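You operate a simulated robot arm through the tools that you are given. There is no shell and no other tool.

You are at the controls of a simulated robot arm. One attempt, no reset.

Task
The white felt end has slipped: bring it up to the line and lay the teal strip back on.
Fine: strip aside and blue clamp up first; clamp down before the strip goes back; the red clamp stays.

The check looks at the end state, three seconds after you hand in, the way a careful person would. Anything else that was tipped, shoved, dropped, spilled or broken makes it a failure.

Robot
A 7-joint arm with a fingered hand, fixed in place. Base frame: the origin is on the floor under the middle of its stand, x ahead of it, y to its left, z up. Units: mm, degrees, N and s.
With the tool pointing down near the work surface it reaches from about 200 to 800 mm from the base axis. Its first joint turns from -166.0 to 166.0 degrees. Payload 4.9 kg.
The TCP is the grasp point between the finger pads, 32 mm short of the fingertips. In the tool frame z runs along the fingers and y along their closing line. The gripper opens to 192 mm; its body begins 89 mm behind the TCP. The gripper is a hand of 3 fingers: y runs from the thumb to the fingers, the wrist lies at [0, 0, -267] in the tool frame, and closing takes about 1.5 s.
Orientation is that of the tool frame in the base frame, as a unit quaternion [w, x, y, z]. With the fingers straight down and closing along the base's y, the tool's x points along the base's -x, its y along +y and its z along -z.

Tools
- The arm moves only by the tool apply_moves. Its argument "motion" is a list of rows, each a list of 7 numbers: the turn, a rotation vector about the tool's x, y, z in degrees, then the shift along the tool's x, y, z in m, then the closure in counts, from 0 (fully open) to 255 (shut). In form: [[ax, ay, az, x, y, z, fingers], ...]. A call has 1 to 20 rows; each row is the pose to reach, as a shift and turn from the pose commanded when the call began, along the tool's axes at that moment. Rows are played at 5 a second. More than 50 mm and 8.6 degrees between two rows, or a gripper value outside its range, and nothing of the call is played. A pose out of reach is approached as far as the arm can. The call stops where the force on the tool passes 90 N (or 10 N more than at its start, if that is more) or the arm is blocked; 0.2 s more then pass. Each finger travels about 153 mm/s and halts on what it meets, pressing with about 31 N; the grip force reading is that of the motor and also rises with nothing between the fingers. The clock runs only during rows and for 0.2 s after the last one: add rows that repeat a pose to give the fingers time. The reply holds the time, the measured pose of the TCP, the force on the tool along the base axes, the opening and the grip force, in the units named above and with some noise, with the torque about the TCP (base axes, N m) and any sound that the robot's microphone picked up.
- Cameras (640 x 400 px; columns grow to the right, rows downward): "scene" is fixed at [54.4, 657.7, 1541.1]; the picture's right is [-0.88, -0.48, 0.00], its down [-0.47, 0.86, -0.21] and it looks along [0.10, -0.18, -0.98] (base axes); focal length 214 px, centre (320, 200). "wrist" rides on the gripper at [80, -46, -113] in the tool frame; the picture's right is [0.50, 0.87, 0.00], its down [-0.67, 0.39, -0.63] and it looks along [-0.55, 0.32, 0.78] (tool axes); focal length 226 px, centre (320, 200).
- camera(camera): a new picture of that camera. No time passes.
- set_grasp(shape): the hand has 3 fingers and takes this shape, open, in about a second: jaw (thumb against the fingers, like two jaws); tri (thumb and two fingers); tip (a fingertip pinch); poke (one finger out to press); point (the index stretched); flat (the hand flat); cup (the hand cupped); fist (a fist). The gripper value then closes the fingers along that shape, each until it touches; the sizes above hold for jaw. It gives what a move gives, with no picture.
- probe_pixels(camera, pixels): there is no depth. For up to 12 entries [column, row, z] of the newest picture of that camera ("zoom" is the newest enlarged one), the place [x, y] in the base frame at which the ray of that pixel passes the height z, good to about 3 mm, but the place of the scene camera against the robot may be out by one fixed shift of up to 25 mm in any direction. No time passes.
- enlarge(camera, box): a new picture of the part [left, top, right, bottom] of that camera's present view, enlarged. No time passes.
- finish_job(): hands the job in; it is judged then, once.

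Open the gripper and draw the arm clear of the work before you hand the job in, unless the task says otherwise.

The tools are called as name(argument=value, ...) on one line, values as JSON. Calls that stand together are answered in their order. apply_moves: Moves the arm, as the interface text tells. Its arguments: {"type":"object","properties":{"motion":{"type":"array"}},"required":["motion"]} The other tools are called the same way: set_grasp (shape) gives the hand a shape; camera (camera) takes a picture; probe_pixels (camera, pixels) gives the place at which the rays of pixels pass given heights; enlarge (camera, box) takes an enlarged picture of a part of a camera's view; finish_job () hands the job in.

At the start:

```text
time: 0.0
position: [429.9, 106.8, 1145.8]
orientation: [0.0, 0.001, 1.0, 0.0]
wrist_force: [-0.1, 0.3, -1.0]
moment: [-0.04, -0.01, 0.02]
width: 191.9
gripper_force: 0.1
shape: jaw
```

scene: 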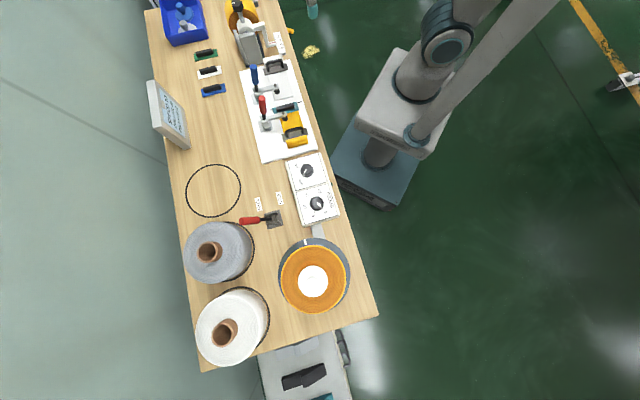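
wrist: 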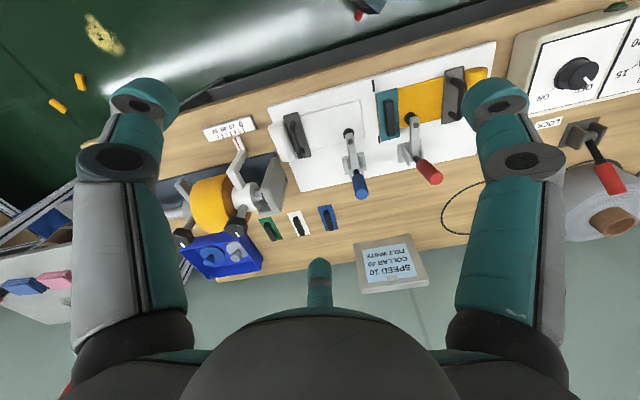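

The scene picture shows the clamps and felt around columns 240-320, rows 55-165. I enlarge that area in both cameras to see the details before moving.

enlarge(camera="scene", box=[225, 45, 345, 165])

enlarge(camera="wrist", box=[250, 40, 510, 210])

```text
3.33 times, centred on (285, 105) of scene
```

zoom: 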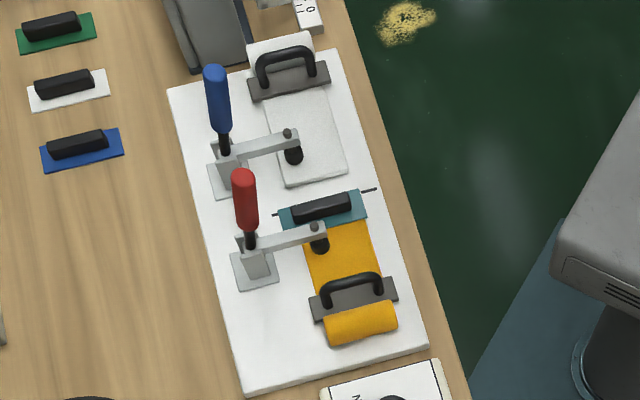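

```text
2.35 times, centred on (380, 125) of wrist
```

zoom: 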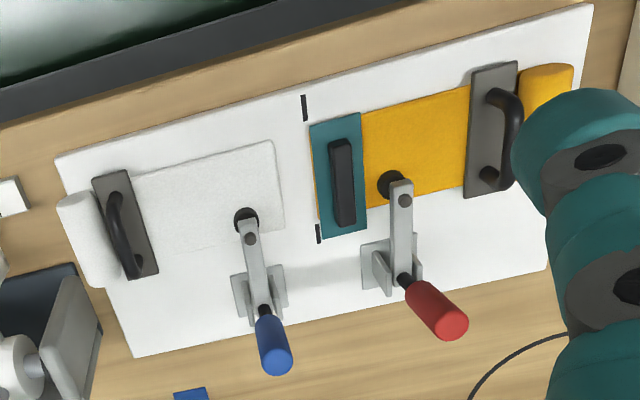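

I see the teal strip with its black handle between two black line marks, the blue clamp pressing the white felt, and a grey bar with a handle at the white felt's far end. I probe the same features in both cameras at several heights to triangulate the table height.

probe_pixels(camera="scene", pixels=[[285.6, 107.1, 700], [285.6, 107.1, 800], [285.6, 107.1, 900], [307, 154.5, 700], [307, 154.5, 800], [307, 154.5, 900], [313.5, 149, 800], [239, 72, 800], [260, 162, 800], [285, 60, 800]])

probe_pixels(camera="wrist", pixels=[[389.4, 117.3, 700], [389.4, 117.3, 800], [389.4, 117.3, 900], [496, 42, 700], [496, 42, 800], [496, 42, 900], [268, 107, 700], [268, 107, 800], [268, 107, 900]])

```text
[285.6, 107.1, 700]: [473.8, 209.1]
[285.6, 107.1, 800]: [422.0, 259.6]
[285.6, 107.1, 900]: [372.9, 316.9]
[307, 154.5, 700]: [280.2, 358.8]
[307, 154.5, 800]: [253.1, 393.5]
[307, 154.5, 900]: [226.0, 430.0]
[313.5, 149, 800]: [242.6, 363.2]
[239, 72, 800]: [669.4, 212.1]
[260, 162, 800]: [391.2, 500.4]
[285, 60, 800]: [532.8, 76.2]
```

```text
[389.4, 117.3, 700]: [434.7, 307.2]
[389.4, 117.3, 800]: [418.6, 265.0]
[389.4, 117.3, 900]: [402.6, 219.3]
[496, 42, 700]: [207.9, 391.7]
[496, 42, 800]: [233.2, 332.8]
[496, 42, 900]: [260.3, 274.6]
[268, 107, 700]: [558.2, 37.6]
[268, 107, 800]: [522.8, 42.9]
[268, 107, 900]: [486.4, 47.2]
```

The two views agree at about z = 800 for the strip handle, and the board's long edge runs along about (-0.71, 0.71) in base axes. I move to hover above the board with the hand turned 45 degrees, so the closing line matches the board's long axis.

apply_moves(motion=[[0, 0, -7.5, -0.002, 0.026, 0.016, 0], [0, 0, -15, -0.004, 0.052, 0.032, 0], [0, 0, -22.5, -0.006, 0.078, 0.048, 0], [0, 0, -30, -0.008, 0.104, 0.064, 0], [0, 0, -37.5, -0.01, 0.13, 0.08, 0], [0, 0, -45, -0.013, 0.153, 0.095, 0], [0, 0, -45, -0.013, 0.153, 0.095, 0]])

camera(camera="wrist")

camera(camera="scene")

```text
time: 1.6
position: [444.0, 260.4, 1053.4]
orientation: [0.0, -0.384, 0.923, 0.0]
wrist_force: [-0.1, 0.3, -0.2]
moment: [0.0, 0.0, -0.05]
width: 192.2
gripper_force: 0.1
shape: jaw
```

```text
taken
```

wrist: 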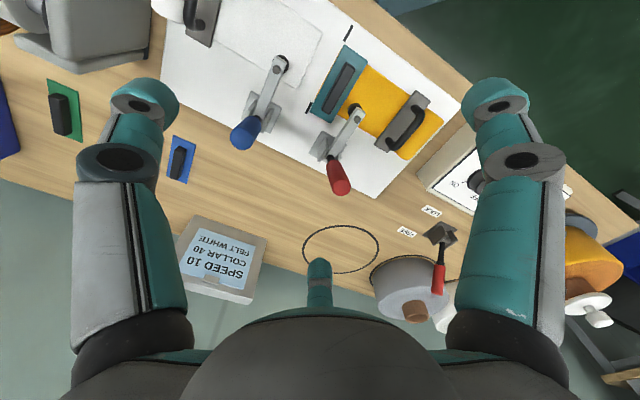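

```text
taken
```

scene: 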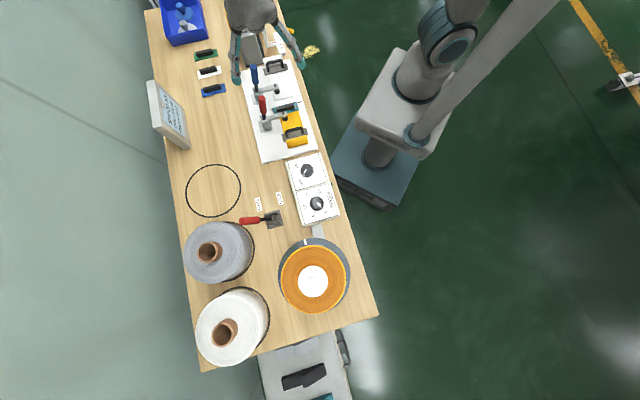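

The hand hovers at (444, 260, 1053). I enlarge the board in the wrist view (columns 150-470, rows 0-200) and look at the clamps and strip more closely.

enlarge(camera="wrist", box=[220, 20, 460, 200])

enlarge(camera="wrist", box=[150, 0, 310, 110])

```text
2.22 times, centred on (340, 110) of wrist
```

zoom: 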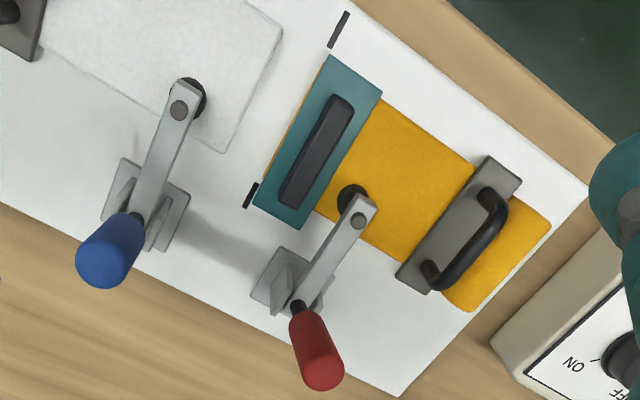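

```text
3.64 times, centred on (230, 55) of wrist
```

zoom: 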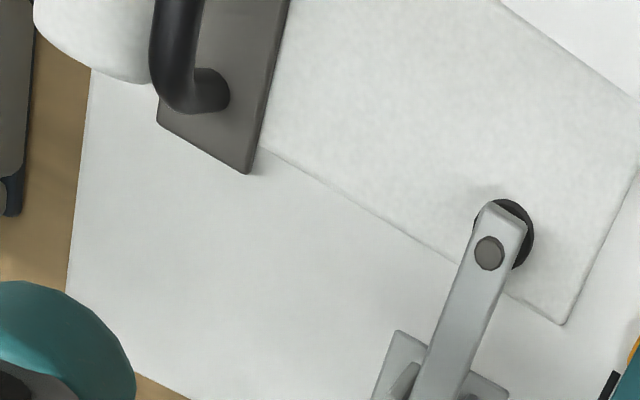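

The strip seems to lie mostly to the yellow side of the line marks (zoom (340,30) and (250,195)), with the white felt end short of the line. I move to a closer look, with the camera axis aimed at the strip.

apply_moves(motion=[[0, 0, 0, 0.04, -0.013, 0.034, 0], [0, 0, 0, 0.08, -0.027, 0.068, 0], [0, 0, 0, 0.121, -0.04, 0.103, 0], [0, 0, 0, 0.121, -0.04, 0.103, 0]])

camera(camera="wrist")

```text
refused: row 1 steps farther than a row can; nothing moved
```

```text
taken
```

wrist: 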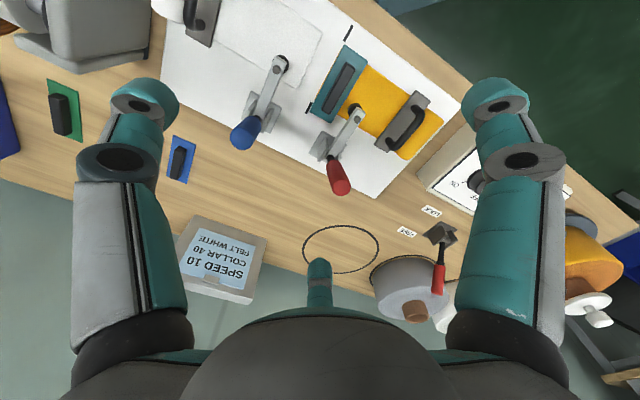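

The first row stepped over 50 mm, so nothing moved. I resend the same move in smaller steps.

apply_moves(motion=[[0, 0, 0, 0.03, -0.01, 0.025, 0], [0, 0, 0, 0.06, -0.02, 0.05, 0], [0, 0, 0, 0.09, -0.03, 0.076, 0], [0, 0, 0, 0.121, -0.04, 0.103, 0], [0, 0, 0, 0.121, -0.04, 0.103, 0]])

camera(camera="wrist")

```text
time: 2.8
position: [385.1, 147.2, 947.6]
orientation: [0.0, -0.382, 0.924, 0.001]
wrist_force: [0.6, -0.5, -0.2]
moment: [0.01, 0.01, 0.02]
width: 192.0
gripper_force: 0.1
shape: jaw
```

```text
taken
```

wrist: 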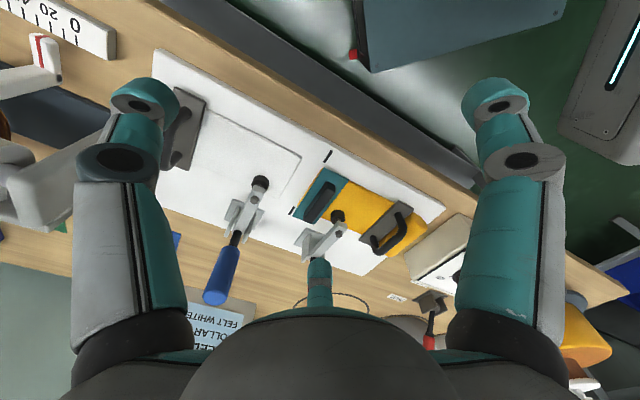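

The strip is at about (322,193), near the picture centre. I enlarge it to see the line marks, the strip edges and the clamps.

enlarge(camera="wrist", box=[200, 130, 440, 280])

enlarge(camera="wrist", box=[270, 140, 390, 215])

```text
2.67 times, centred on (320, 205) of wrist
```

zoom: 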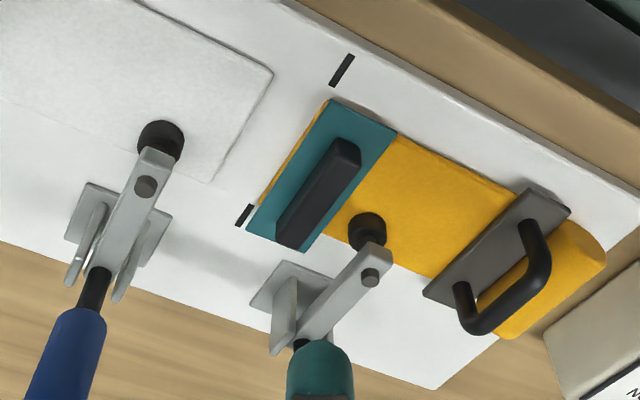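

```text
5.33 times, centred on (330, 178) of wrist
```

zoom: 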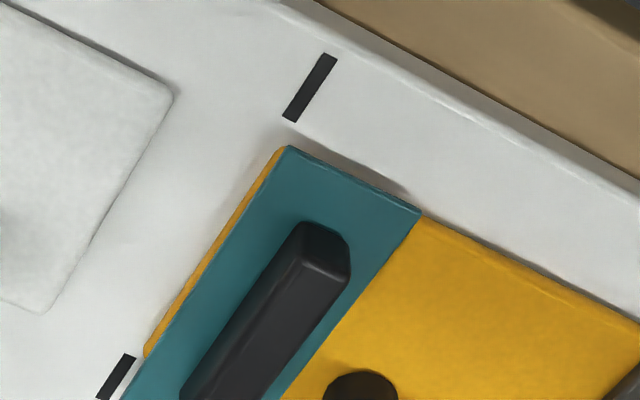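

The yellow end sits on the line and the strip lies just to the yellow side of it, while the white end is short of the line. I probe the key points of this picture (marks, white edge corners, strip corners, clamp parts) at candidate heights.

probe_pixels(camera="wrist", pixels=[[328.1, 157, 760], [328.1, 157, 780], [328.1, 157, 800], [291.3, 211.6, 760], [291.3, 211.6, 780], [291.3, 211.6, 800], [301.5, 158.5, 780], [280, 199.5, 780], [324, 168, 780], [347, 180, 780], [262, 180, 780], [340, 217, 780]])

probe_pixels(camera="scene", pixels=[[296, 101.8, 760], [296, 101.8, 780], [296, 101.8, 800], [271.5, 109.2, 760], [271.5, 109.2, 780], [271.5, 109.2, 800]])

```text
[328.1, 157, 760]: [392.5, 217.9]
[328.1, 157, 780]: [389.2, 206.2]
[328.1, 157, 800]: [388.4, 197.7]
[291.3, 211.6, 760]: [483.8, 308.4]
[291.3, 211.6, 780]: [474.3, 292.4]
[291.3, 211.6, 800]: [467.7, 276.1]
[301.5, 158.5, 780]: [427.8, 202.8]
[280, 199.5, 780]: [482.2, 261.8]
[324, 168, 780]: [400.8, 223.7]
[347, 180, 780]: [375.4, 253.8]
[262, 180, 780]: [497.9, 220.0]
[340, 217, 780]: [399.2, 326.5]
```

```text
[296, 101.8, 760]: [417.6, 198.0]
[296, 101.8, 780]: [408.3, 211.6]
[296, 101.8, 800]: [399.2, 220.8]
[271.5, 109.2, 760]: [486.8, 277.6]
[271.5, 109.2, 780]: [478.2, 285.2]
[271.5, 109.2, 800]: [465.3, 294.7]
```

The board surface comes out near z = 785-790, the line direction is about 45 degrees, and the white end is about 26 mm short of the line. I now test the hand's shapes in free air to see which fits between the clamps, starting with the fingertip pinch.

set_grasp(shape="tip")

camera(camera="wrist")

```text
time: 3.7
position: [386.3, 145.8, 949.3]
orientation: [0.0, -0.383, 0.924, 0.0]
wrist_force: [-0.2, 0.1, -0.1]
moment: [0.0, -0.01, -0.04]
width: 191.8
gripper_force: 0.0
shape: tip
```

```text
taken
```

wrist: 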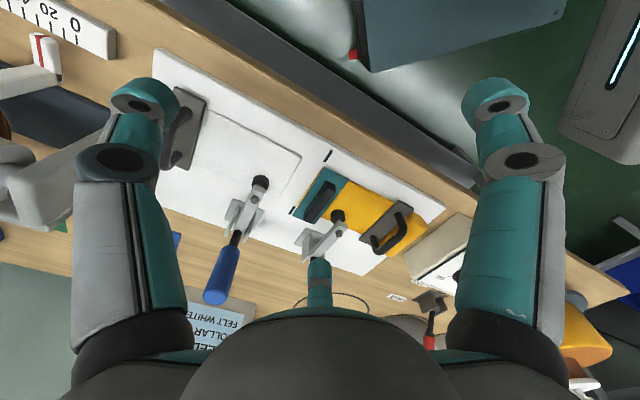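

Open, the tip shape looks the same as jaw. I close it in place to see how the fingers come together.

apply_moves(motion=[[0, 0, 0, 0, 0, 0, 128], [0, 0, 0, 0, 0, 0, 128], [0, 0, 0, 0, 0, 0, 128], [0, 0, 0, 0, 0, 0, 128], [0, 0, 0, 0, 0, 0, 128]])

camera(camera="wrist")

apply_moves(motion=[[0, 0, 0, 0, 0, 0, 255], [0, 0, 0, 0, 0, 0, 255], [0, 0, 0, 0, 0, 0, 255], [0, 0, 0, 0, 0, 0, 255], [0, 0, 0, 0, 0, 0, 255], [0, 0, 0, 0, 0, 0, 255], [0, 0, 0, 0, 0, 0, 255]])

camera(camera="wrist")

```text
time: 4.9
position: [385.5, 147.0, 949.0]
orientation: [-0.001, -0.383, 0.924, 0.001]
wrist_force: [-0.6, -0.2, 0.3]
moment: [0.0, 0.04, -0.03]
width: 96.2
gripper_force: 0.1
shape: tip
```

```text
taken
```

wrist: 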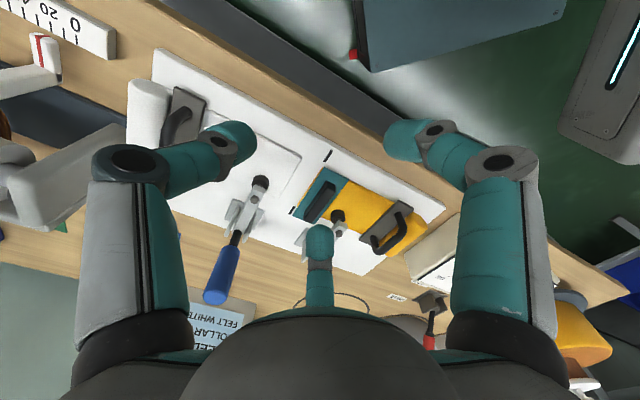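

```text
time: 6.5
position: [386.4, 146.2, 947.8]
orientation: [0.0, -0.383, 0.924, 0.0]
wrist_force: [0.1, -0.5, -0.1]
moment: [-0.03, 0.02, 0.01]
width: 0.0
gripper_force: 30.8
shape: tip
```

```text
taken
```

wrist: 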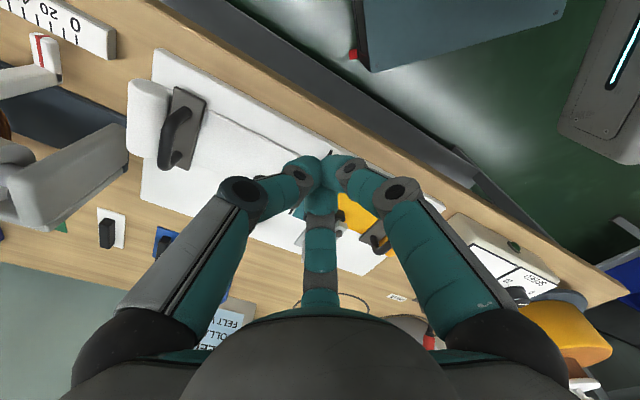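

In tip shape the three fingers converge radially (thumb at the left, one finger right, one below), and each is about 28 mm thick. I check how jaw closes for comparison.

set_grasp(shape="jaw")

apply_moves(motion=[[0, 0, 0, 0, 0, 0, 200], [0, 0, 0, 0, 0, 0, 200], [0, 0, 0, 0, 0, 0, 200], [0, 0, 0, 0, 0, 0, 200], [0, 0, 0, 0, 0, 0, 200], [0, 0, 0, 0, 0, 0, 200], [0, 0, 0, 0, 0, 0, 200]])

camera(camera="wrist")

enlarge(camera="scene", box=[225, 0, 345, 75])

```text
time: 7.4
position: [386.3, 146.3, 949.2]
orientation: [0.001, -0.383, 0.924, 0.0]
wrist_force: [0.0, -1.0, 0.5]
moment: [0.0, 0.02, -0.01]
width: 191.7
gripper_force: 0.0
shape: jaw
```

```text
time: 9.0
position: [386.5, 146.3, 947.8]
orientation: [0.0, -0.383, 0.924, 0.001]
wrist_force: [-0.7, 0.1, -0.8]
moment: [-0.01, 0.03, 0.02]
width: 41.8
gripper_force: 0.1
shape: jaw
```

```text
taken
```

wrist: 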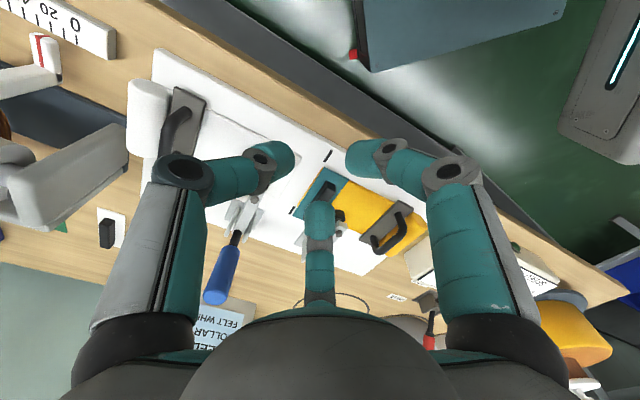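

```text
5.33 times, centred on (285, 38) of scene
```

zoom: 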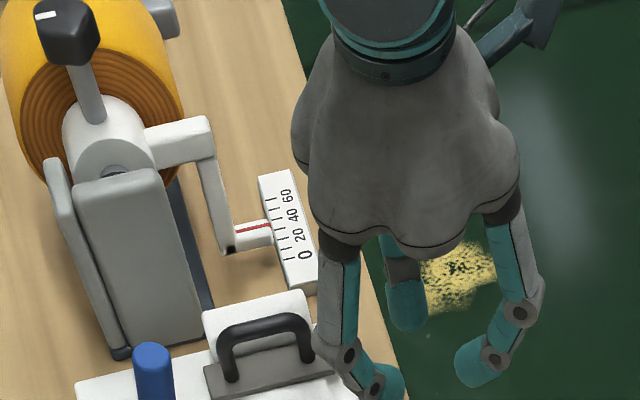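

At 42 mm opening in jaw the tips sit at about (3,-32), (33,12) and (-31,19) in tool xy, nearly radial. I close fully to see whether they end as two jaws.

apply_moves(motion=[[0, 0, 0, 0, 0, 0, 235], [0, 0, 0, 0, 0, 0, 235], [0, 0, 0, 0, 0, 0, 235], [0, 0, 0, 0, 0, 0, 235]])

enlarge(camera="wrist", box=[140, 100, 500, 325])

apply_moves(motion=[[0, 0, 0, 0, 0, 0, 255], [0, 0, 0, 0, 0, 0, 255], [0, 0, 0, 0, 0, 0, 255], [0, 0, 0, 0, 0, 0, 255]])

enlarge(camera="wrist", box=[140, 100, 500, 325])

```text
time: 10.0
position: [385.5, 146.9, 949.3]
orientation: [-0.001, -0.382, 0.924, 0.0]
wrist_force: [-0.1, 0.6, -0.1]
moment: [-0.01, 0.03, 0.03]
width: 15.2
gripper_force: 0.0
shape: jaw
```

```text
1.78 times, centred on (320, 212) of wrist
```

zoom: 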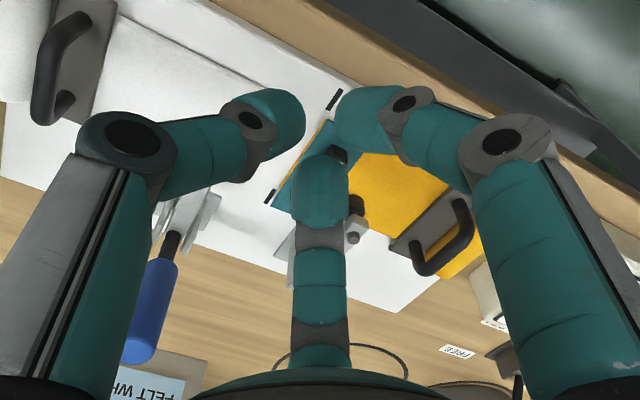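

```text
time: 11.0
position: [386.7, 145.9, 947.4]
orientation: [-0.001, -0.382, 0.924, 0.001]
wrist_force: [0.2, -0.5, 0.7]
moment: [0.04, 0.01, 0.02]
width: 0.2
gripper_force: 30.5
shape: jaw
```

```text
1.78 times, centred on (320, 212) of wrist
```

zoom: 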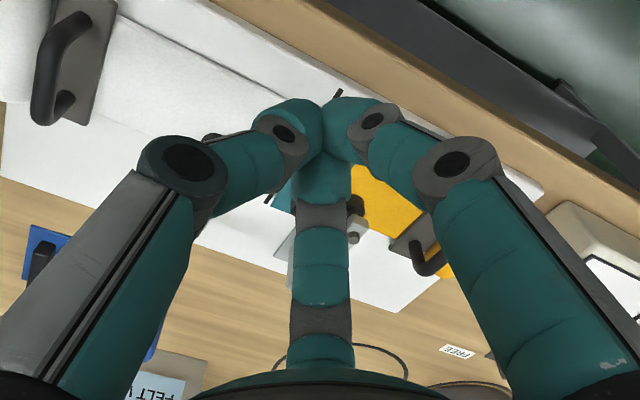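

The fingers close radially at 120 degrees to each other. The best fit for the strip's handle is two fingers on its sides at the robot end and the thumb at its far end, clear of the red pad at (340,217). I turn the hand 90 degrees and hover over the strip at z = 1000, half closed.

apply_moves(motion=[[0, 0, 0, 0, 0, -0.04, 135], [0, 0, -7.5, -0.008, 0.005, -0.052, 135], [0, 0, -15, -0.016, 0.011, -0.052, 135], [0, 0, -22.5, -0.024, 0.016, -0.052, 135], [0, 0, -30, -0.032, 0.021, -0.052, 135], [0, 0, -37.5, -0.04, 0.027, -0.052, 135], [0, 0, -45, -0.048, 0.032, -0.052, 135], [0, 0, -52.5, -0.056, 0.038, -0.052, 135], [0, 0, -60, -0.064, 0.043, -0.052, 135], [0, 0, -67.5, -0.072, 0.048, -0.052, 135], [0, 0, -75, -0.08, 0.054, -0.052, 135], [0, 0, -82.5, -0.088, 0.059, -0.052, 135], [0, 0, -90, -0.0955, 0.0643, -0.052, 135], [0, 0, -90, -0.0955, 0.0643, -0.052, 135]])

camera(camera="wrist")

camera(camera="scene")

```text
time: 14.0
position: [371.9, 289.7, 995.0]
orientation: [0.005, 0.918, -0.397, 0.02]
wrist_force: [0.1, 0.0, 0.1]
moment: [0.02, 0.0, 0.01]
width: 90.4
gripper_force: 0.1
shape: jaw
out of reach, approached as far as the arm can: row 12, 13, 14
```

```text
taken
```

wrist: 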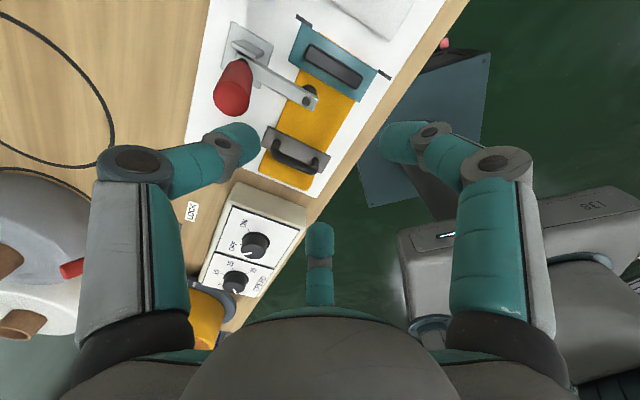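

```text
taken
```

scene: 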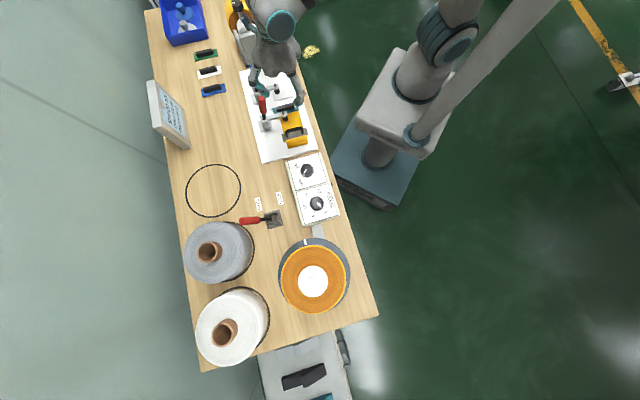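

The turn ran into a wrist limit (y axis at about 223 degrees). The three fingers are symmetric, so turning back 120 degrees puts the same finger layout on the handle (one finger at the far end, two at the robot end). I do that.

apply_moves(motion=[[0, 0, 7.5, 0, 0, 0, 135], [0, 0, 15, 0, 0, 0, 135], [0, 0, 22.5, 0, 0, 0, 135], [0, 0, 30, 0, 0, 0, 135], [0, 0, 37.5, 0, 0, 0, 135], [0, 0, 45, 0, 0, 0, 135], [0, 0, 52.5, 0, 0, 0, 135], [0, 0, 60, 0, 0, 0, 135], [0, 0, 67.5, 0, 0, 0, 135], [0, 0, 75, 0, 0, 0, 135], [0, 0, 82.5, 0, 0, 0, 135], [0, 0, 90, 0, 0, 0, 135], [0, 0, 97.5, 0, 0, 0, 135], [0, 0, 105, 0, 0, 0, 135], [0, 0, 112.5, 0, 0, 0, 135], [0, 0, 120, 0, 0, 0, 135], [0, 0, 120, 0, 0, 0, 135]])

camera(camera="wrist")

```text
time: 17.6
position: [372.2, 288.8, 993.8]
orientation: [0.014, -0.113, 0.993, -0.014]
wrist_force: [0.4, -0.5, 0.2]
moment: [0.02, 0.0, -0.02]
width: 90.4
gripper_force: 0.0
shape: jaw
```

```text
taken
```

wrist: 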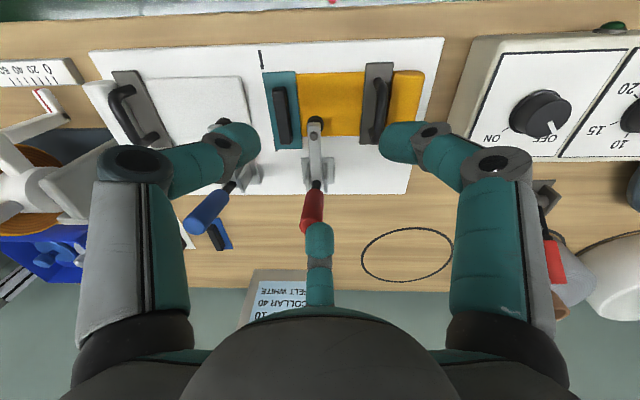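

The hand now has the wanted layout with a small tilt left over. I enlarge the board in this view to measure the line, strip and felt precisely.

enlarge(camera="wrist", box=[230, 30, 390, 160])

enlarge(camera="wrist", box=[80, 30, 280, 155])

```text
3.08 times, centred on (310, 95) of wrist
```

zoom: 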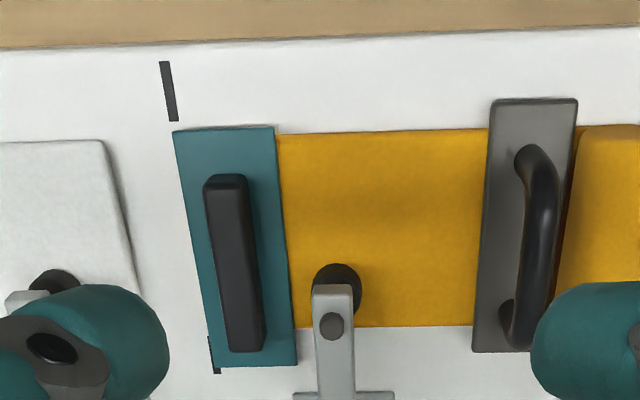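

```text
3.20 times, centred on (180, 92) of wrist
```

zoom: 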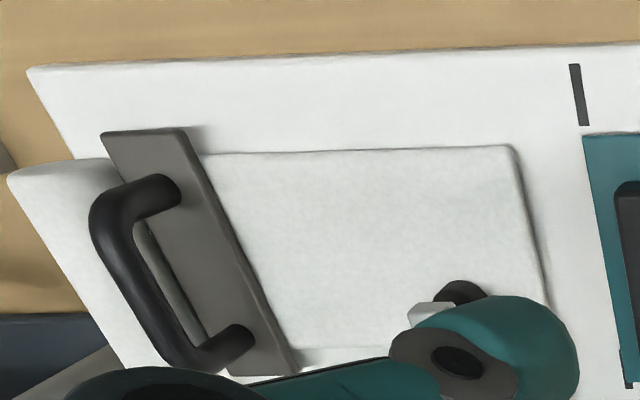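

I probe the strip corners, mark, felt edge and handle outlines in this view at the likely heights.

probe_pixels(camera="wrist", pixels=[[260.65, 59.6, 780], [260.65, 59.6, 790], [259, 50.2, 785], [262.3, 69.4, 785], [276.6, 151.2, 785], [262.6, 72.6, 790], [295.1, 71, 790], [273.6, 148.9, 790], [302.5, 148.2, 790], [239.5, 75.5, 788], [250.9, 124.2, 788], [315.5, 124.2, 790]])

probe_pixels(camera="wrist", pixels=[[272.7, 87.9, 810], [286, 86.9, 810], [292.8, 143, 810], [280.1, 144.4, 810], [88.4, 70.9, 785], [380, 41.7, 785], [111.9, 71.7, 792], [137.2, 69.5, 792], [173.1, 145.8, 792], [151.9, 146, 792], [131.6, 88.9, 792], [153.4, 137.3, 792]])

```text
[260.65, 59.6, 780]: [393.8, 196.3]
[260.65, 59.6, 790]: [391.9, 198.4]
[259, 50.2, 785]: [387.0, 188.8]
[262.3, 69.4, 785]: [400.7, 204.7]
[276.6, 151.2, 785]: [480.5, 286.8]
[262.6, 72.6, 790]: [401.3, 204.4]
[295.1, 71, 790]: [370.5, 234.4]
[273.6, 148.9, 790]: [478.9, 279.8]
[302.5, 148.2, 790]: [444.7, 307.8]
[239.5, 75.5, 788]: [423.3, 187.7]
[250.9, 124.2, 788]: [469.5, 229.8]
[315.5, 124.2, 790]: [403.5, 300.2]
```

```text
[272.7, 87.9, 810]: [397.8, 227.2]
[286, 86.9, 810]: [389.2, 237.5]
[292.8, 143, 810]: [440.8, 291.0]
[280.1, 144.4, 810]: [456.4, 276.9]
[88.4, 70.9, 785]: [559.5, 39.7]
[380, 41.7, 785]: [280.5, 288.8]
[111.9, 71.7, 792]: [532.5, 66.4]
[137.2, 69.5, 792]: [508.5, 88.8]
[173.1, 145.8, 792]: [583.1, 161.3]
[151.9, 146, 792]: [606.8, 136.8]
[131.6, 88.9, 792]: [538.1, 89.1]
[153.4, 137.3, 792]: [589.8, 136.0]
```

These give a board top near z = 799, strip about 100 x 40 mm centred at about (419, 261), and the white end about 30 mm short of the line. I probe the clamp handle tops at z = 942, since the hand must stay clear of them.

probe_pixels(camera="wrist", pixels=[[308, 228, 942], [308, 228, 930], [316, 190, 870], [195, 225, 942], [195, 225, 930], [230, 188, 870], [320, 140, 830], [314, 121, 840], [314, 121, 830]])

enlarge(camera="scene", box=[225, 45, 345, 120])

```text
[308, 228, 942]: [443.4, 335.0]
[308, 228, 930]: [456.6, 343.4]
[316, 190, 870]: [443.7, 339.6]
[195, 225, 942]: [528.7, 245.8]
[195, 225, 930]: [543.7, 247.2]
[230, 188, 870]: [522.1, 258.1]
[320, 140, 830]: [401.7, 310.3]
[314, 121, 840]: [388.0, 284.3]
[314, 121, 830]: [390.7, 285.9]
```

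```text
5.33 times, centred on (285, 82) of scene
```

zoom: 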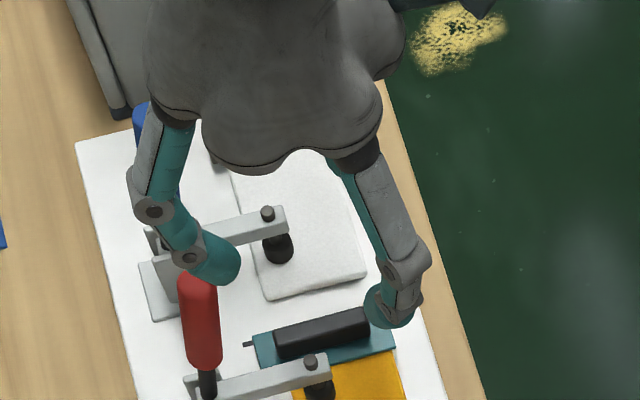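

The red pad sits about 39 mm from the strip's handle on the yellow side and the red handle stands at about (444, 337). I centre the hand over the strip at a safe height, correct the small tilt, and open to about 108 mm.

apply_moves(motion=[[-0.6, 0.5, 0.7, -0.0103, -0.0155, 0.0007, 112], [-1.2, 0.9, 1.3, -0.0206, -0.031, 0.0015, 112], [-1.8, 1.4, 2.0, -0.0309, -0.0466, 0.0022, 112], [-1.8, 1.4, 2.0, -0.0309, -0.0466, 0.0022, 112]])

camera(camera="wrist")

enlarge(camera="scene", box=[225, 45, 345, 120])

```text
time: 18.6
position: [413.7, 250.6, 993.4]
orientation: [0.0, -0.097, 0.995, 0.001]
wrist_force: [-0.1, -0.5, -0.9]
moment: [-0.02, 0.02, 0.02]
width: 107.2
gripper_force: 0.1
shape: jaw
```

```text
taken
```

wrist: 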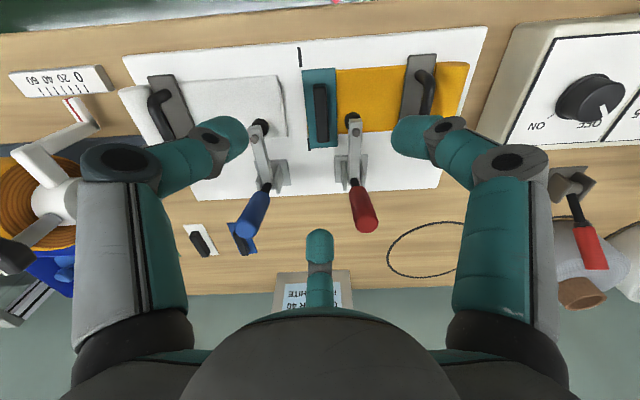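

```text
5.33 times, centred on (285, 82) of scene
```

zoom: 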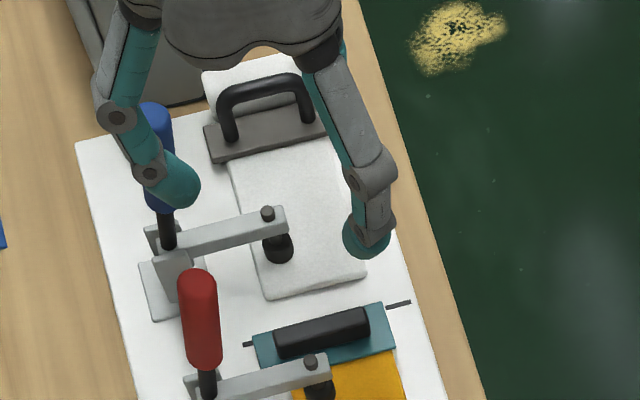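

This view is nearly straight over the strip's d position, so it gives good lateral values. I enlarge it around the strip (columns 290-370, rows 40-160).

enlarge(camera="wrist", box=[255, 35, 415, 160])

```text
3.20 times, centred on (335, 98) of wrist
```

zoom: 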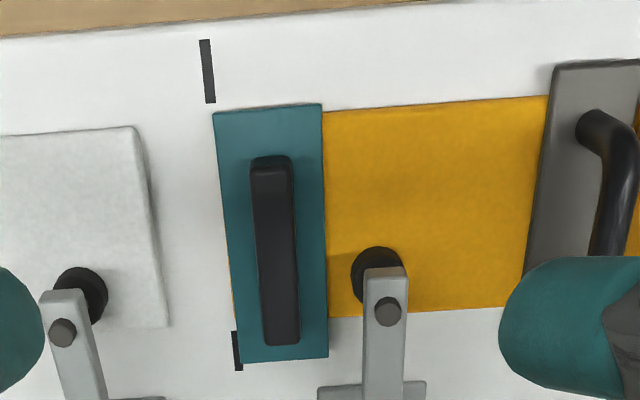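

I probe the zoomed points: marks, strip corners, handle corners, pads and white felt edge.

probe_pixels(camera="zoom", pixels=[[204, 40, 799], [210, 103, 799], [234, 332, 799], [238, 371, 799], [214, 112, 808], [321, 103, 808], [328, 357, 808], [243, 362, 808], [251, 162, 825], [291, 160, 825], [299, 344, 825], [264, 346, 825]])

probe_pixels(camera="zoom", pixels=[[377, 275, 812], [81, 296, 812], [135, 127, 803], [168, 326, 803], [371, 270, 840], [387, 312, 845], [322, 111, 803], [330, 318, 803], [548, 97, 803], [523, 310, 803]])

```text
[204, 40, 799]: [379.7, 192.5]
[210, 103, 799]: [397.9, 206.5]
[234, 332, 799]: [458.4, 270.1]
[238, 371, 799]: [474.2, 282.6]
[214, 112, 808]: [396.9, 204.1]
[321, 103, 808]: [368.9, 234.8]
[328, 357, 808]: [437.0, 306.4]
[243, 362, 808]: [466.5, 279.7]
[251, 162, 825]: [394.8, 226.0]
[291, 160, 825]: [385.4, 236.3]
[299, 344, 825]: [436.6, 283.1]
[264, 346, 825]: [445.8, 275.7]
```

```text
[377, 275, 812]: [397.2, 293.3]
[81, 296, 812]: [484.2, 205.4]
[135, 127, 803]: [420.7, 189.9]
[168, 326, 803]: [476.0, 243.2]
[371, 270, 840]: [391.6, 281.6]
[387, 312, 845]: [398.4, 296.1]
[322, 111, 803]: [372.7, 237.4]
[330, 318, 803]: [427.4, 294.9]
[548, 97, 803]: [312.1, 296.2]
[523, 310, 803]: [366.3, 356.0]
```

The strip's centre is at d = -114 with its left edge right on the line, and the handle is about 70 x 13 mm around (416, 256). The hand is already aligned, so I descend to z = 870 and look again.

apply_moves(motion=[[0, 0, 0, 0, 0, 0.03, 112], [0, 0, 0, 0, 0, 0.06, 112], [0, 0, 0, 0, 0, 0.09, 112], [0, 0, 0, 0, 0, 0.11, 112], [0, 0, 0, 0, 0, 0.123, 112], [0, 0, 0, 0, 0, 0.123, 112]])

camera(camera="wrist")

enlarge(camera="scene", box=[225, 55, 345, 130])

```text
time: 20.0
position: [412.7, 252.0, 871.2]
orientation: [0.0, -0.097, 0.995, 0.001]
wrist_force: [0.0, 0.0, 1.1]
moment: [0.01, -0.03, 0.0]
width: 107.1
gripper_force: 0.1
shape: jaw
```

```text
taken
```

wrist: 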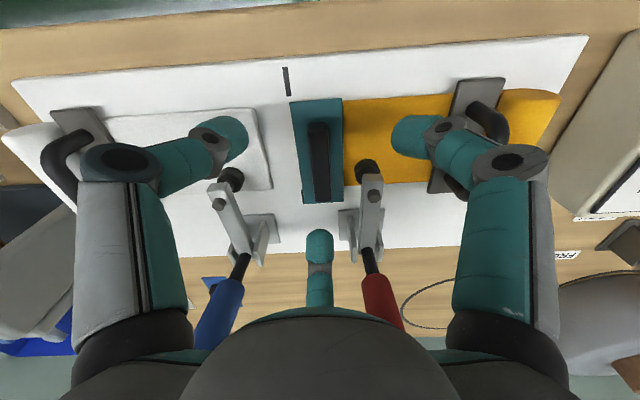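

```text
5.33 times, centred on (285, 92) of scene
```

zoom: 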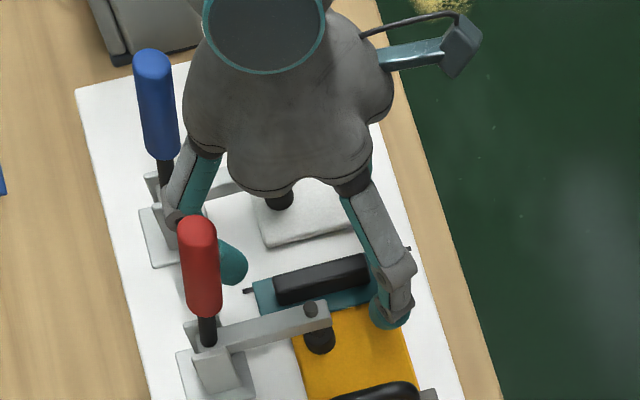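

The three fingers bracket the handle (far finger at (320,245) between the clamp handles). I enlarge the strip to estimate its height from the change between the two views.

enlarge(camera="wrist", box=[240, 60, 400, 210])

probe_pixels(camera="wrist", pixels=[[320, 123, 820], [320, 123, 830], [286, 81, 799], [286, 81, 790], [320, 200, 820]])

```text
2.67 times, centred on (320, 135) of wrist
```

zoom: 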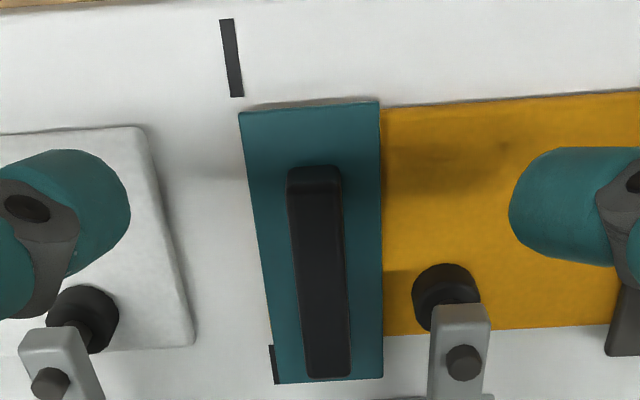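

```text
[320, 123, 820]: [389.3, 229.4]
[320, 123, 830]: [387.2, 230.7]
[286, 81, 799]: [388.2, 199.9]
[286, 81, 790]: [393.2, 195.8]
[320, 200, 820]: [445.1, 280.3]
```

The change of scale puts the strip top near z = 806 and the handle top near 823, about 14 mm wide. I descend to about 843 (fingertips about 811), with force checks.

apply_moves(motion=[[0, 0, 0, 0, 0, 0.01, 112], [0, 0, 0, 0, 0, 0.02, 112], [0, 0, 0, 0, 0, 0.028, 112], [0, 0, 0, 0, 0, 0.028, 112]])

enlarge(camera="wrist", box=[180, 60, 460, 280])

enlarge(camera="scene", box=[245, 75, 325, 125])

```text
time: 21.0
position: [412.1, 252.2, 843.2]
orientation: [-0.001, -0.097, 0.995, 0.001]
wrist_force: [-1.1, -0.8, -0.1]
moment: [0.0, 0.02, -0.03]
width: 107.2
gripper_force: 0.1
shape: jaw
```

```text
1.82 times, centred on (320, 170) of wrist
```

zoom: 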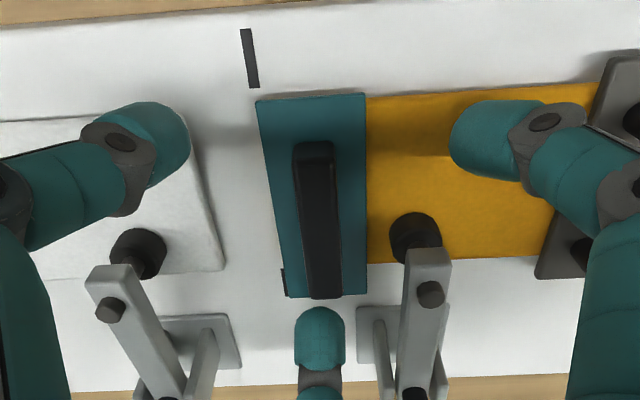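

```text
8.00 times, centred on (285, 100) of scene
```

zoom: 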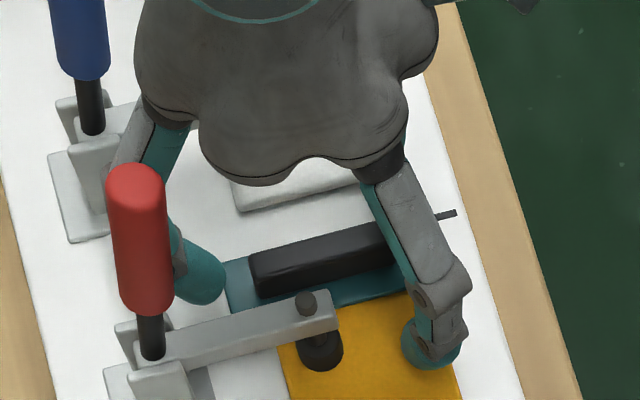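

No contact yet, and the far finger is just past the strip's far end. I lower 3 mm more and read the force.

apply_moves(motion=[[0, 0, 0, 0, 0, 0.0015, 112], [0, 0, 0, 0, 0, 0.003, 112], [0, 0, 0, 0, 0, 0.003, 112]])

```text
time: 21.8
position: [413.5, 252.9, 838.6]
orientation: [0.0, -0.097, 0.995, 0.0]
wrist_force: [-0.9, -0.4, -0.7]
moment: [0.03, 0.0, 0.0]
width: 107.3
gripper_force: 0.2
shape: jaw
```

Height is about 839 with no contact. I shift 3.6 mm toward the far side and close the fingers slowly onto the handle.

apply_moves(motion=[[0, 0, 0, -0.003, 0.002, 0, 125], [0, 0, 0, -0.003, 0.002, 0, 140], [0, 0, 0, -0.003, 0.002, 0, 150], [0, 0, 0, -0.003, 0.002, 0, 160], [0, 0, 0, -0.003, 0.002, 0, 170], [0, 0, 0, -0.003, 0.002, 0, 180], [0, 0, 0, -0.003, 0.002, 0, 180]])

enlarge(camera="wrist", box=[180, 60, 460, 280])

```text
time: 23.4
position: [416.4, 253.7, 839.6]
orientation: [0.0, -0.097, 0.995, 0.001]
wrist_force: [0.0, 0.7, 0.0]
moment: [0.01, 0.01, -0.02]
width: 57.3
gripper_force: 0.0
shape: jaw
```

```text
1.82 times, centred on (320, 170) of wrist
```

zoom: 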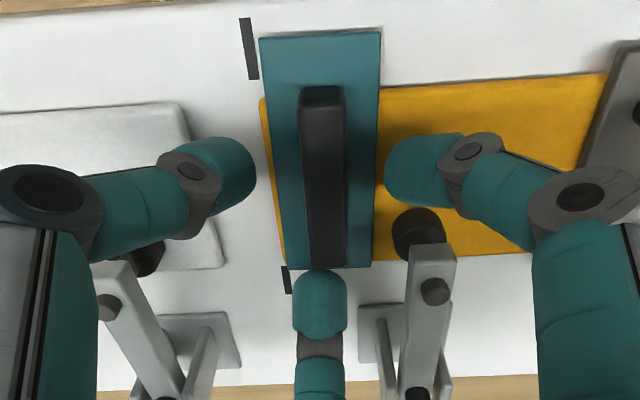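

The far finger slid the strip straight toward the robot a little (strip top at zoom row 35), nothing else moved. I continue closing until the two near fingers pinch the handle, easing 3 mm farther.

apply_moves(motion=[[0, 0, 0, -0.0025, 0.0017, 0, 190], [0, 0, 0, -0.0025, 0.0017, 0, 200], [0, 0, 0, -0.0025, 0.0017, 0, 210], [0, 0, 0, -0.0025, 0.0017, 0, 220], [0, 0, 0, -0.0025, 0.0017, 0, 230], [0, 0, 0, -0.0025, 0.0017, 0, 240], [0, 0, 0, -0.0025, 0.0017, 0, 250], [0, 0, 0, -0.0025, 0.0017, 0, 255], [0, 0, 0, -0.0025, 0.0017, 0, 255]])

enlarge(camera="wrist", box=[180, 60, 460, 280])

enlarge(camera="scene", box=[245, 75, 325, 125])

```text
time: 25.4
position: [416.9, 255.8, 841.1]
orientation: [0.0, -0.097, 0.995, 0.001]
wrist_force: [-0.2, -1.1, -1.0]
moment: [-0.05, -0.02, -0.02]
width: 22.7
gripper_force: 31.3
shape: jaw
```

```text
1.82 times, centred on (320, 170) of wrist
```

zoom: 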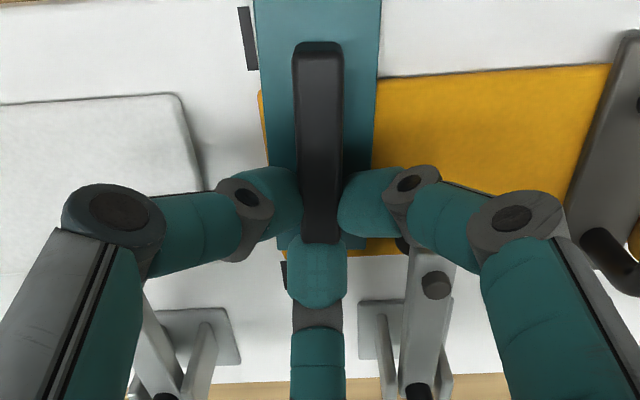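

```text
8.00 times, centred on (285, 100) of scene
```

zoom: 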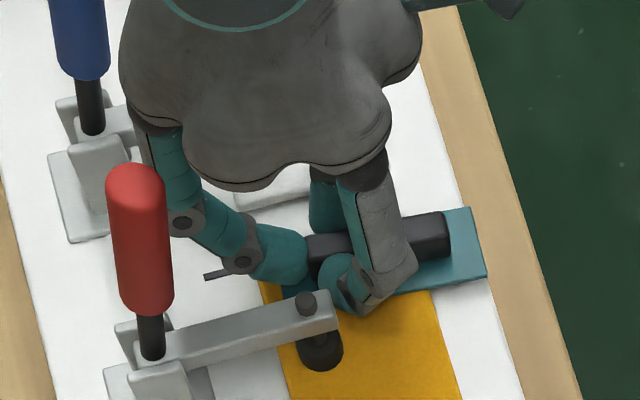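

All three fingers hold the handle (opening 22.7 mm, grip 31 N). I lift 15 mm slowly and check that the strip comes along level.

apply_moves(motion=[[0, 0, 0, 0, 0, -0.003, 255], [0, 0, 0, 0, 0, -0.006, 255], [0, 0, 0, 0, 0, -0.01, 255], [0, 0, 0, 0, 0, -0.015, 255], [0, 0, 0, 0, 0, -0.015, 255]])

enlarge(camera="wrist", box=[180, 40, 460, 260])

enlarge(camera="scene", box=[245, 75, 325, 125])

```text
time: 26.6
position: [418.7, 256.3, 854.7]
orientation: [0.0, -0.097, 0.995, 0.001]
wrist_force: [0.0, 0.0, -0.4]
moment: [0.0, 0.0, -0.03]
width: 22.2
gripper_force: 31.0
shape: jaw
```

```text
1.82 times, centred on (320, 150) of wrist
```

zoom: 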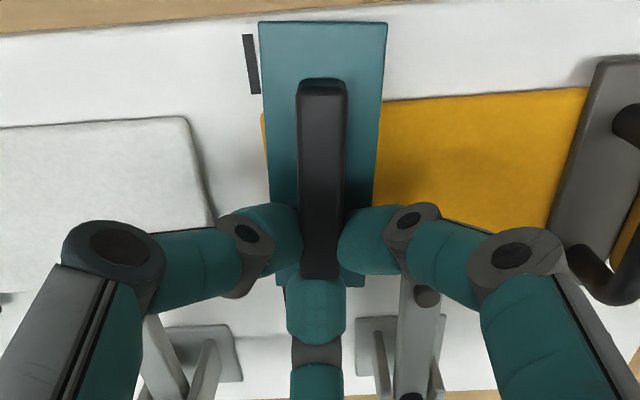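

```text
8.00 times, centred on (285, 100) of scene
```

zoom: 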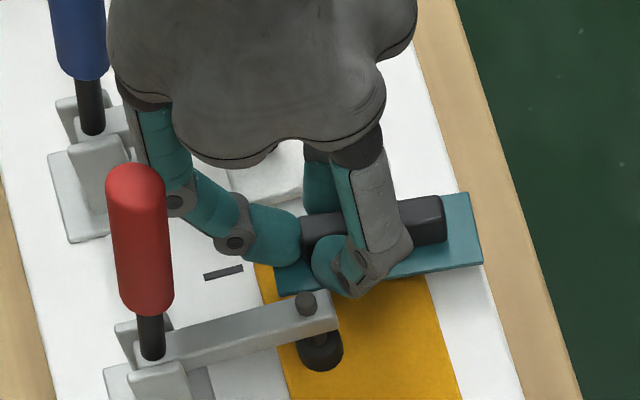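

The strip is held and lifted clear, level, with shadow below it. I raise it to about z = 980 and probe the free wood area beyond the board (scene around (225,130)) for a place to set it aside.

apply_moves(motion=[[0, 0, 0, 0, 0, -0.03, 255], [0, 0, 0, 0, 0, -0.06, 255], [0, 0, 0, 0, 0, -0.09, 255], [0, 0, 0, 0, 0, -0.125, 255], [0, 0, 0, 0, 0, -0.125, 255]])

camera(camera="scene")

probe_pixels(camera="scene", pixels=[[225, 120, 795], [225, 135, 795], [235, 145, 795], [215, 150, 795], [205, 135, 795], [240, 160, 795], [190, 145, 795], [213, 165, 795], [260, 162, 795], [239, 72, 795], [213, 90, 795]])

camera(camera="wrist")

```text
time: 27.8
position: [415.9, 255.4, 980.8]
orientation: [0.0, -0.097, 0.995, 0.0]
wrist_force: [0.2, -0.3, -0.8]
moment: [0.01, 0.0, -0.01]
width: 22.2
gripper_force: 30.3
shape: jaw
```

```text
taken
```

scene: 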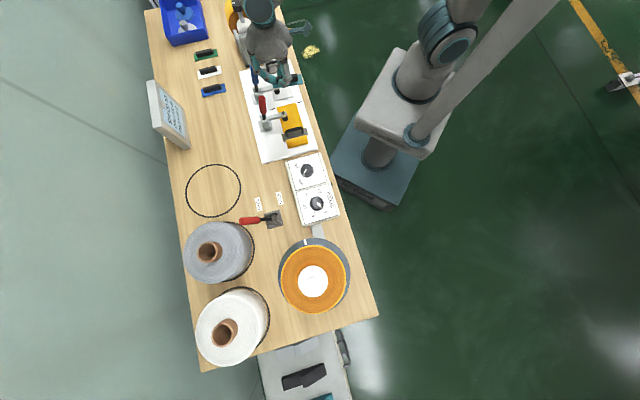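

```text
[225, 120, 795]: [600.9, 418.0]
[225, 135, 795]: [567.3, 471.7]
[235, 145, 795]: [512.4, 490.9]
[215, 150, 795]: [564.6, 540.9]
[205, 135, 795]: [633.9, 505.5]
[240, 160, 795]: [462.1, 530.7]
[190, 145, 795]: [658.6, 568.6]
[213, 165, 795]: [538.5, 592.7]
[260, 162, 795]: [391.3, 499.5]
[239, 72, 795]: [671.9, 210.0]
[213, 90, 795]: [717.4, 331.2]
```

```text
taken
```

wrist: 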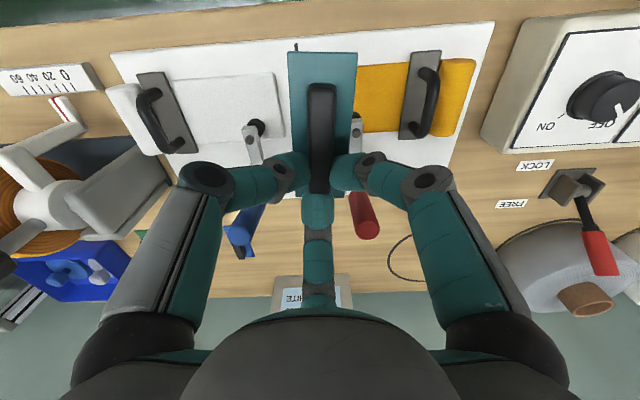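

The strip is well held, with the picture clear around it. I rise to z = 1040, above the clamp handles, then carry it to the free wood beyond the board at about (506, 477).

apply_moves(motion=[[0, 0, 0, 0, 0, -0.03, 255], [0, 0, 0, 0, 0, -0.06, 255], [0, 0, 0, -0.016, 0.025, -0.06, 255], [0, 0, 0, -0.033, 0.05, -0.06, 255], [0, 0, 0, -0.049, 0.075, -0.06, 255], [0, 0, 0, -0.065, 0.1, -0.06, 255], [0, 0, 0, -0.082, 0.125, -0.06, 255], [0, 0, 0, -0.098, 0.15, -0.06, 255], [0, 0, 0, -0.115, 0.175, -0.06, 255], [0, 0, 0, -0.131, 0.2, -0.06, 255], [0, 0, 0, -0.131, 0.2, -0.06, 255]])

camera(camera="wrist")

camera(camera="scene")

```text
time: 30.2
position: [507.7, 479.7, 1039.9]
orientation: [0.0, -0.097, 0.995, 0.0]
wrist_force: [0.9, -0.3, -0.3]
moment: [0.05, 0.0, -0.01]
width: 22.4
gripper_force: 31.6
shape: jaw
```

```text
taken
```

wrist: 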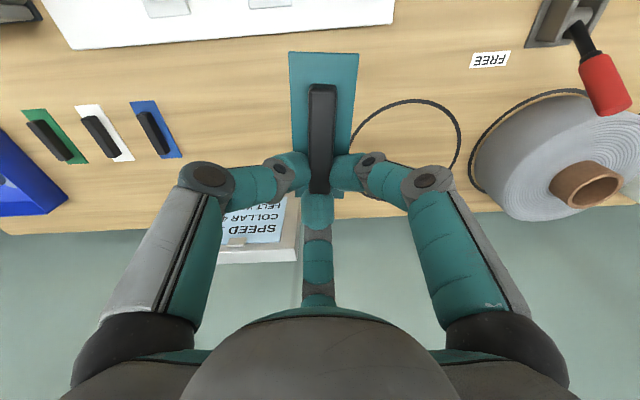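

```text
taken
```

scene: 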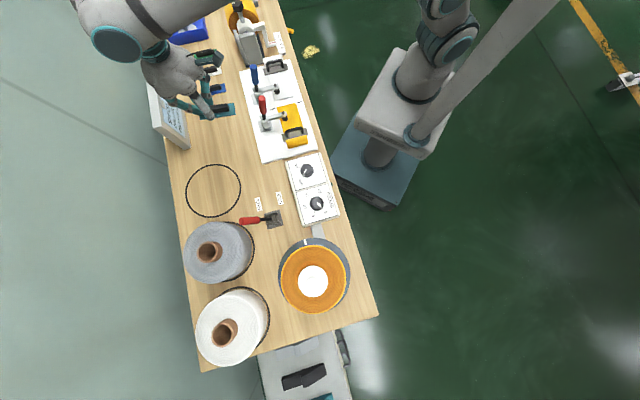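

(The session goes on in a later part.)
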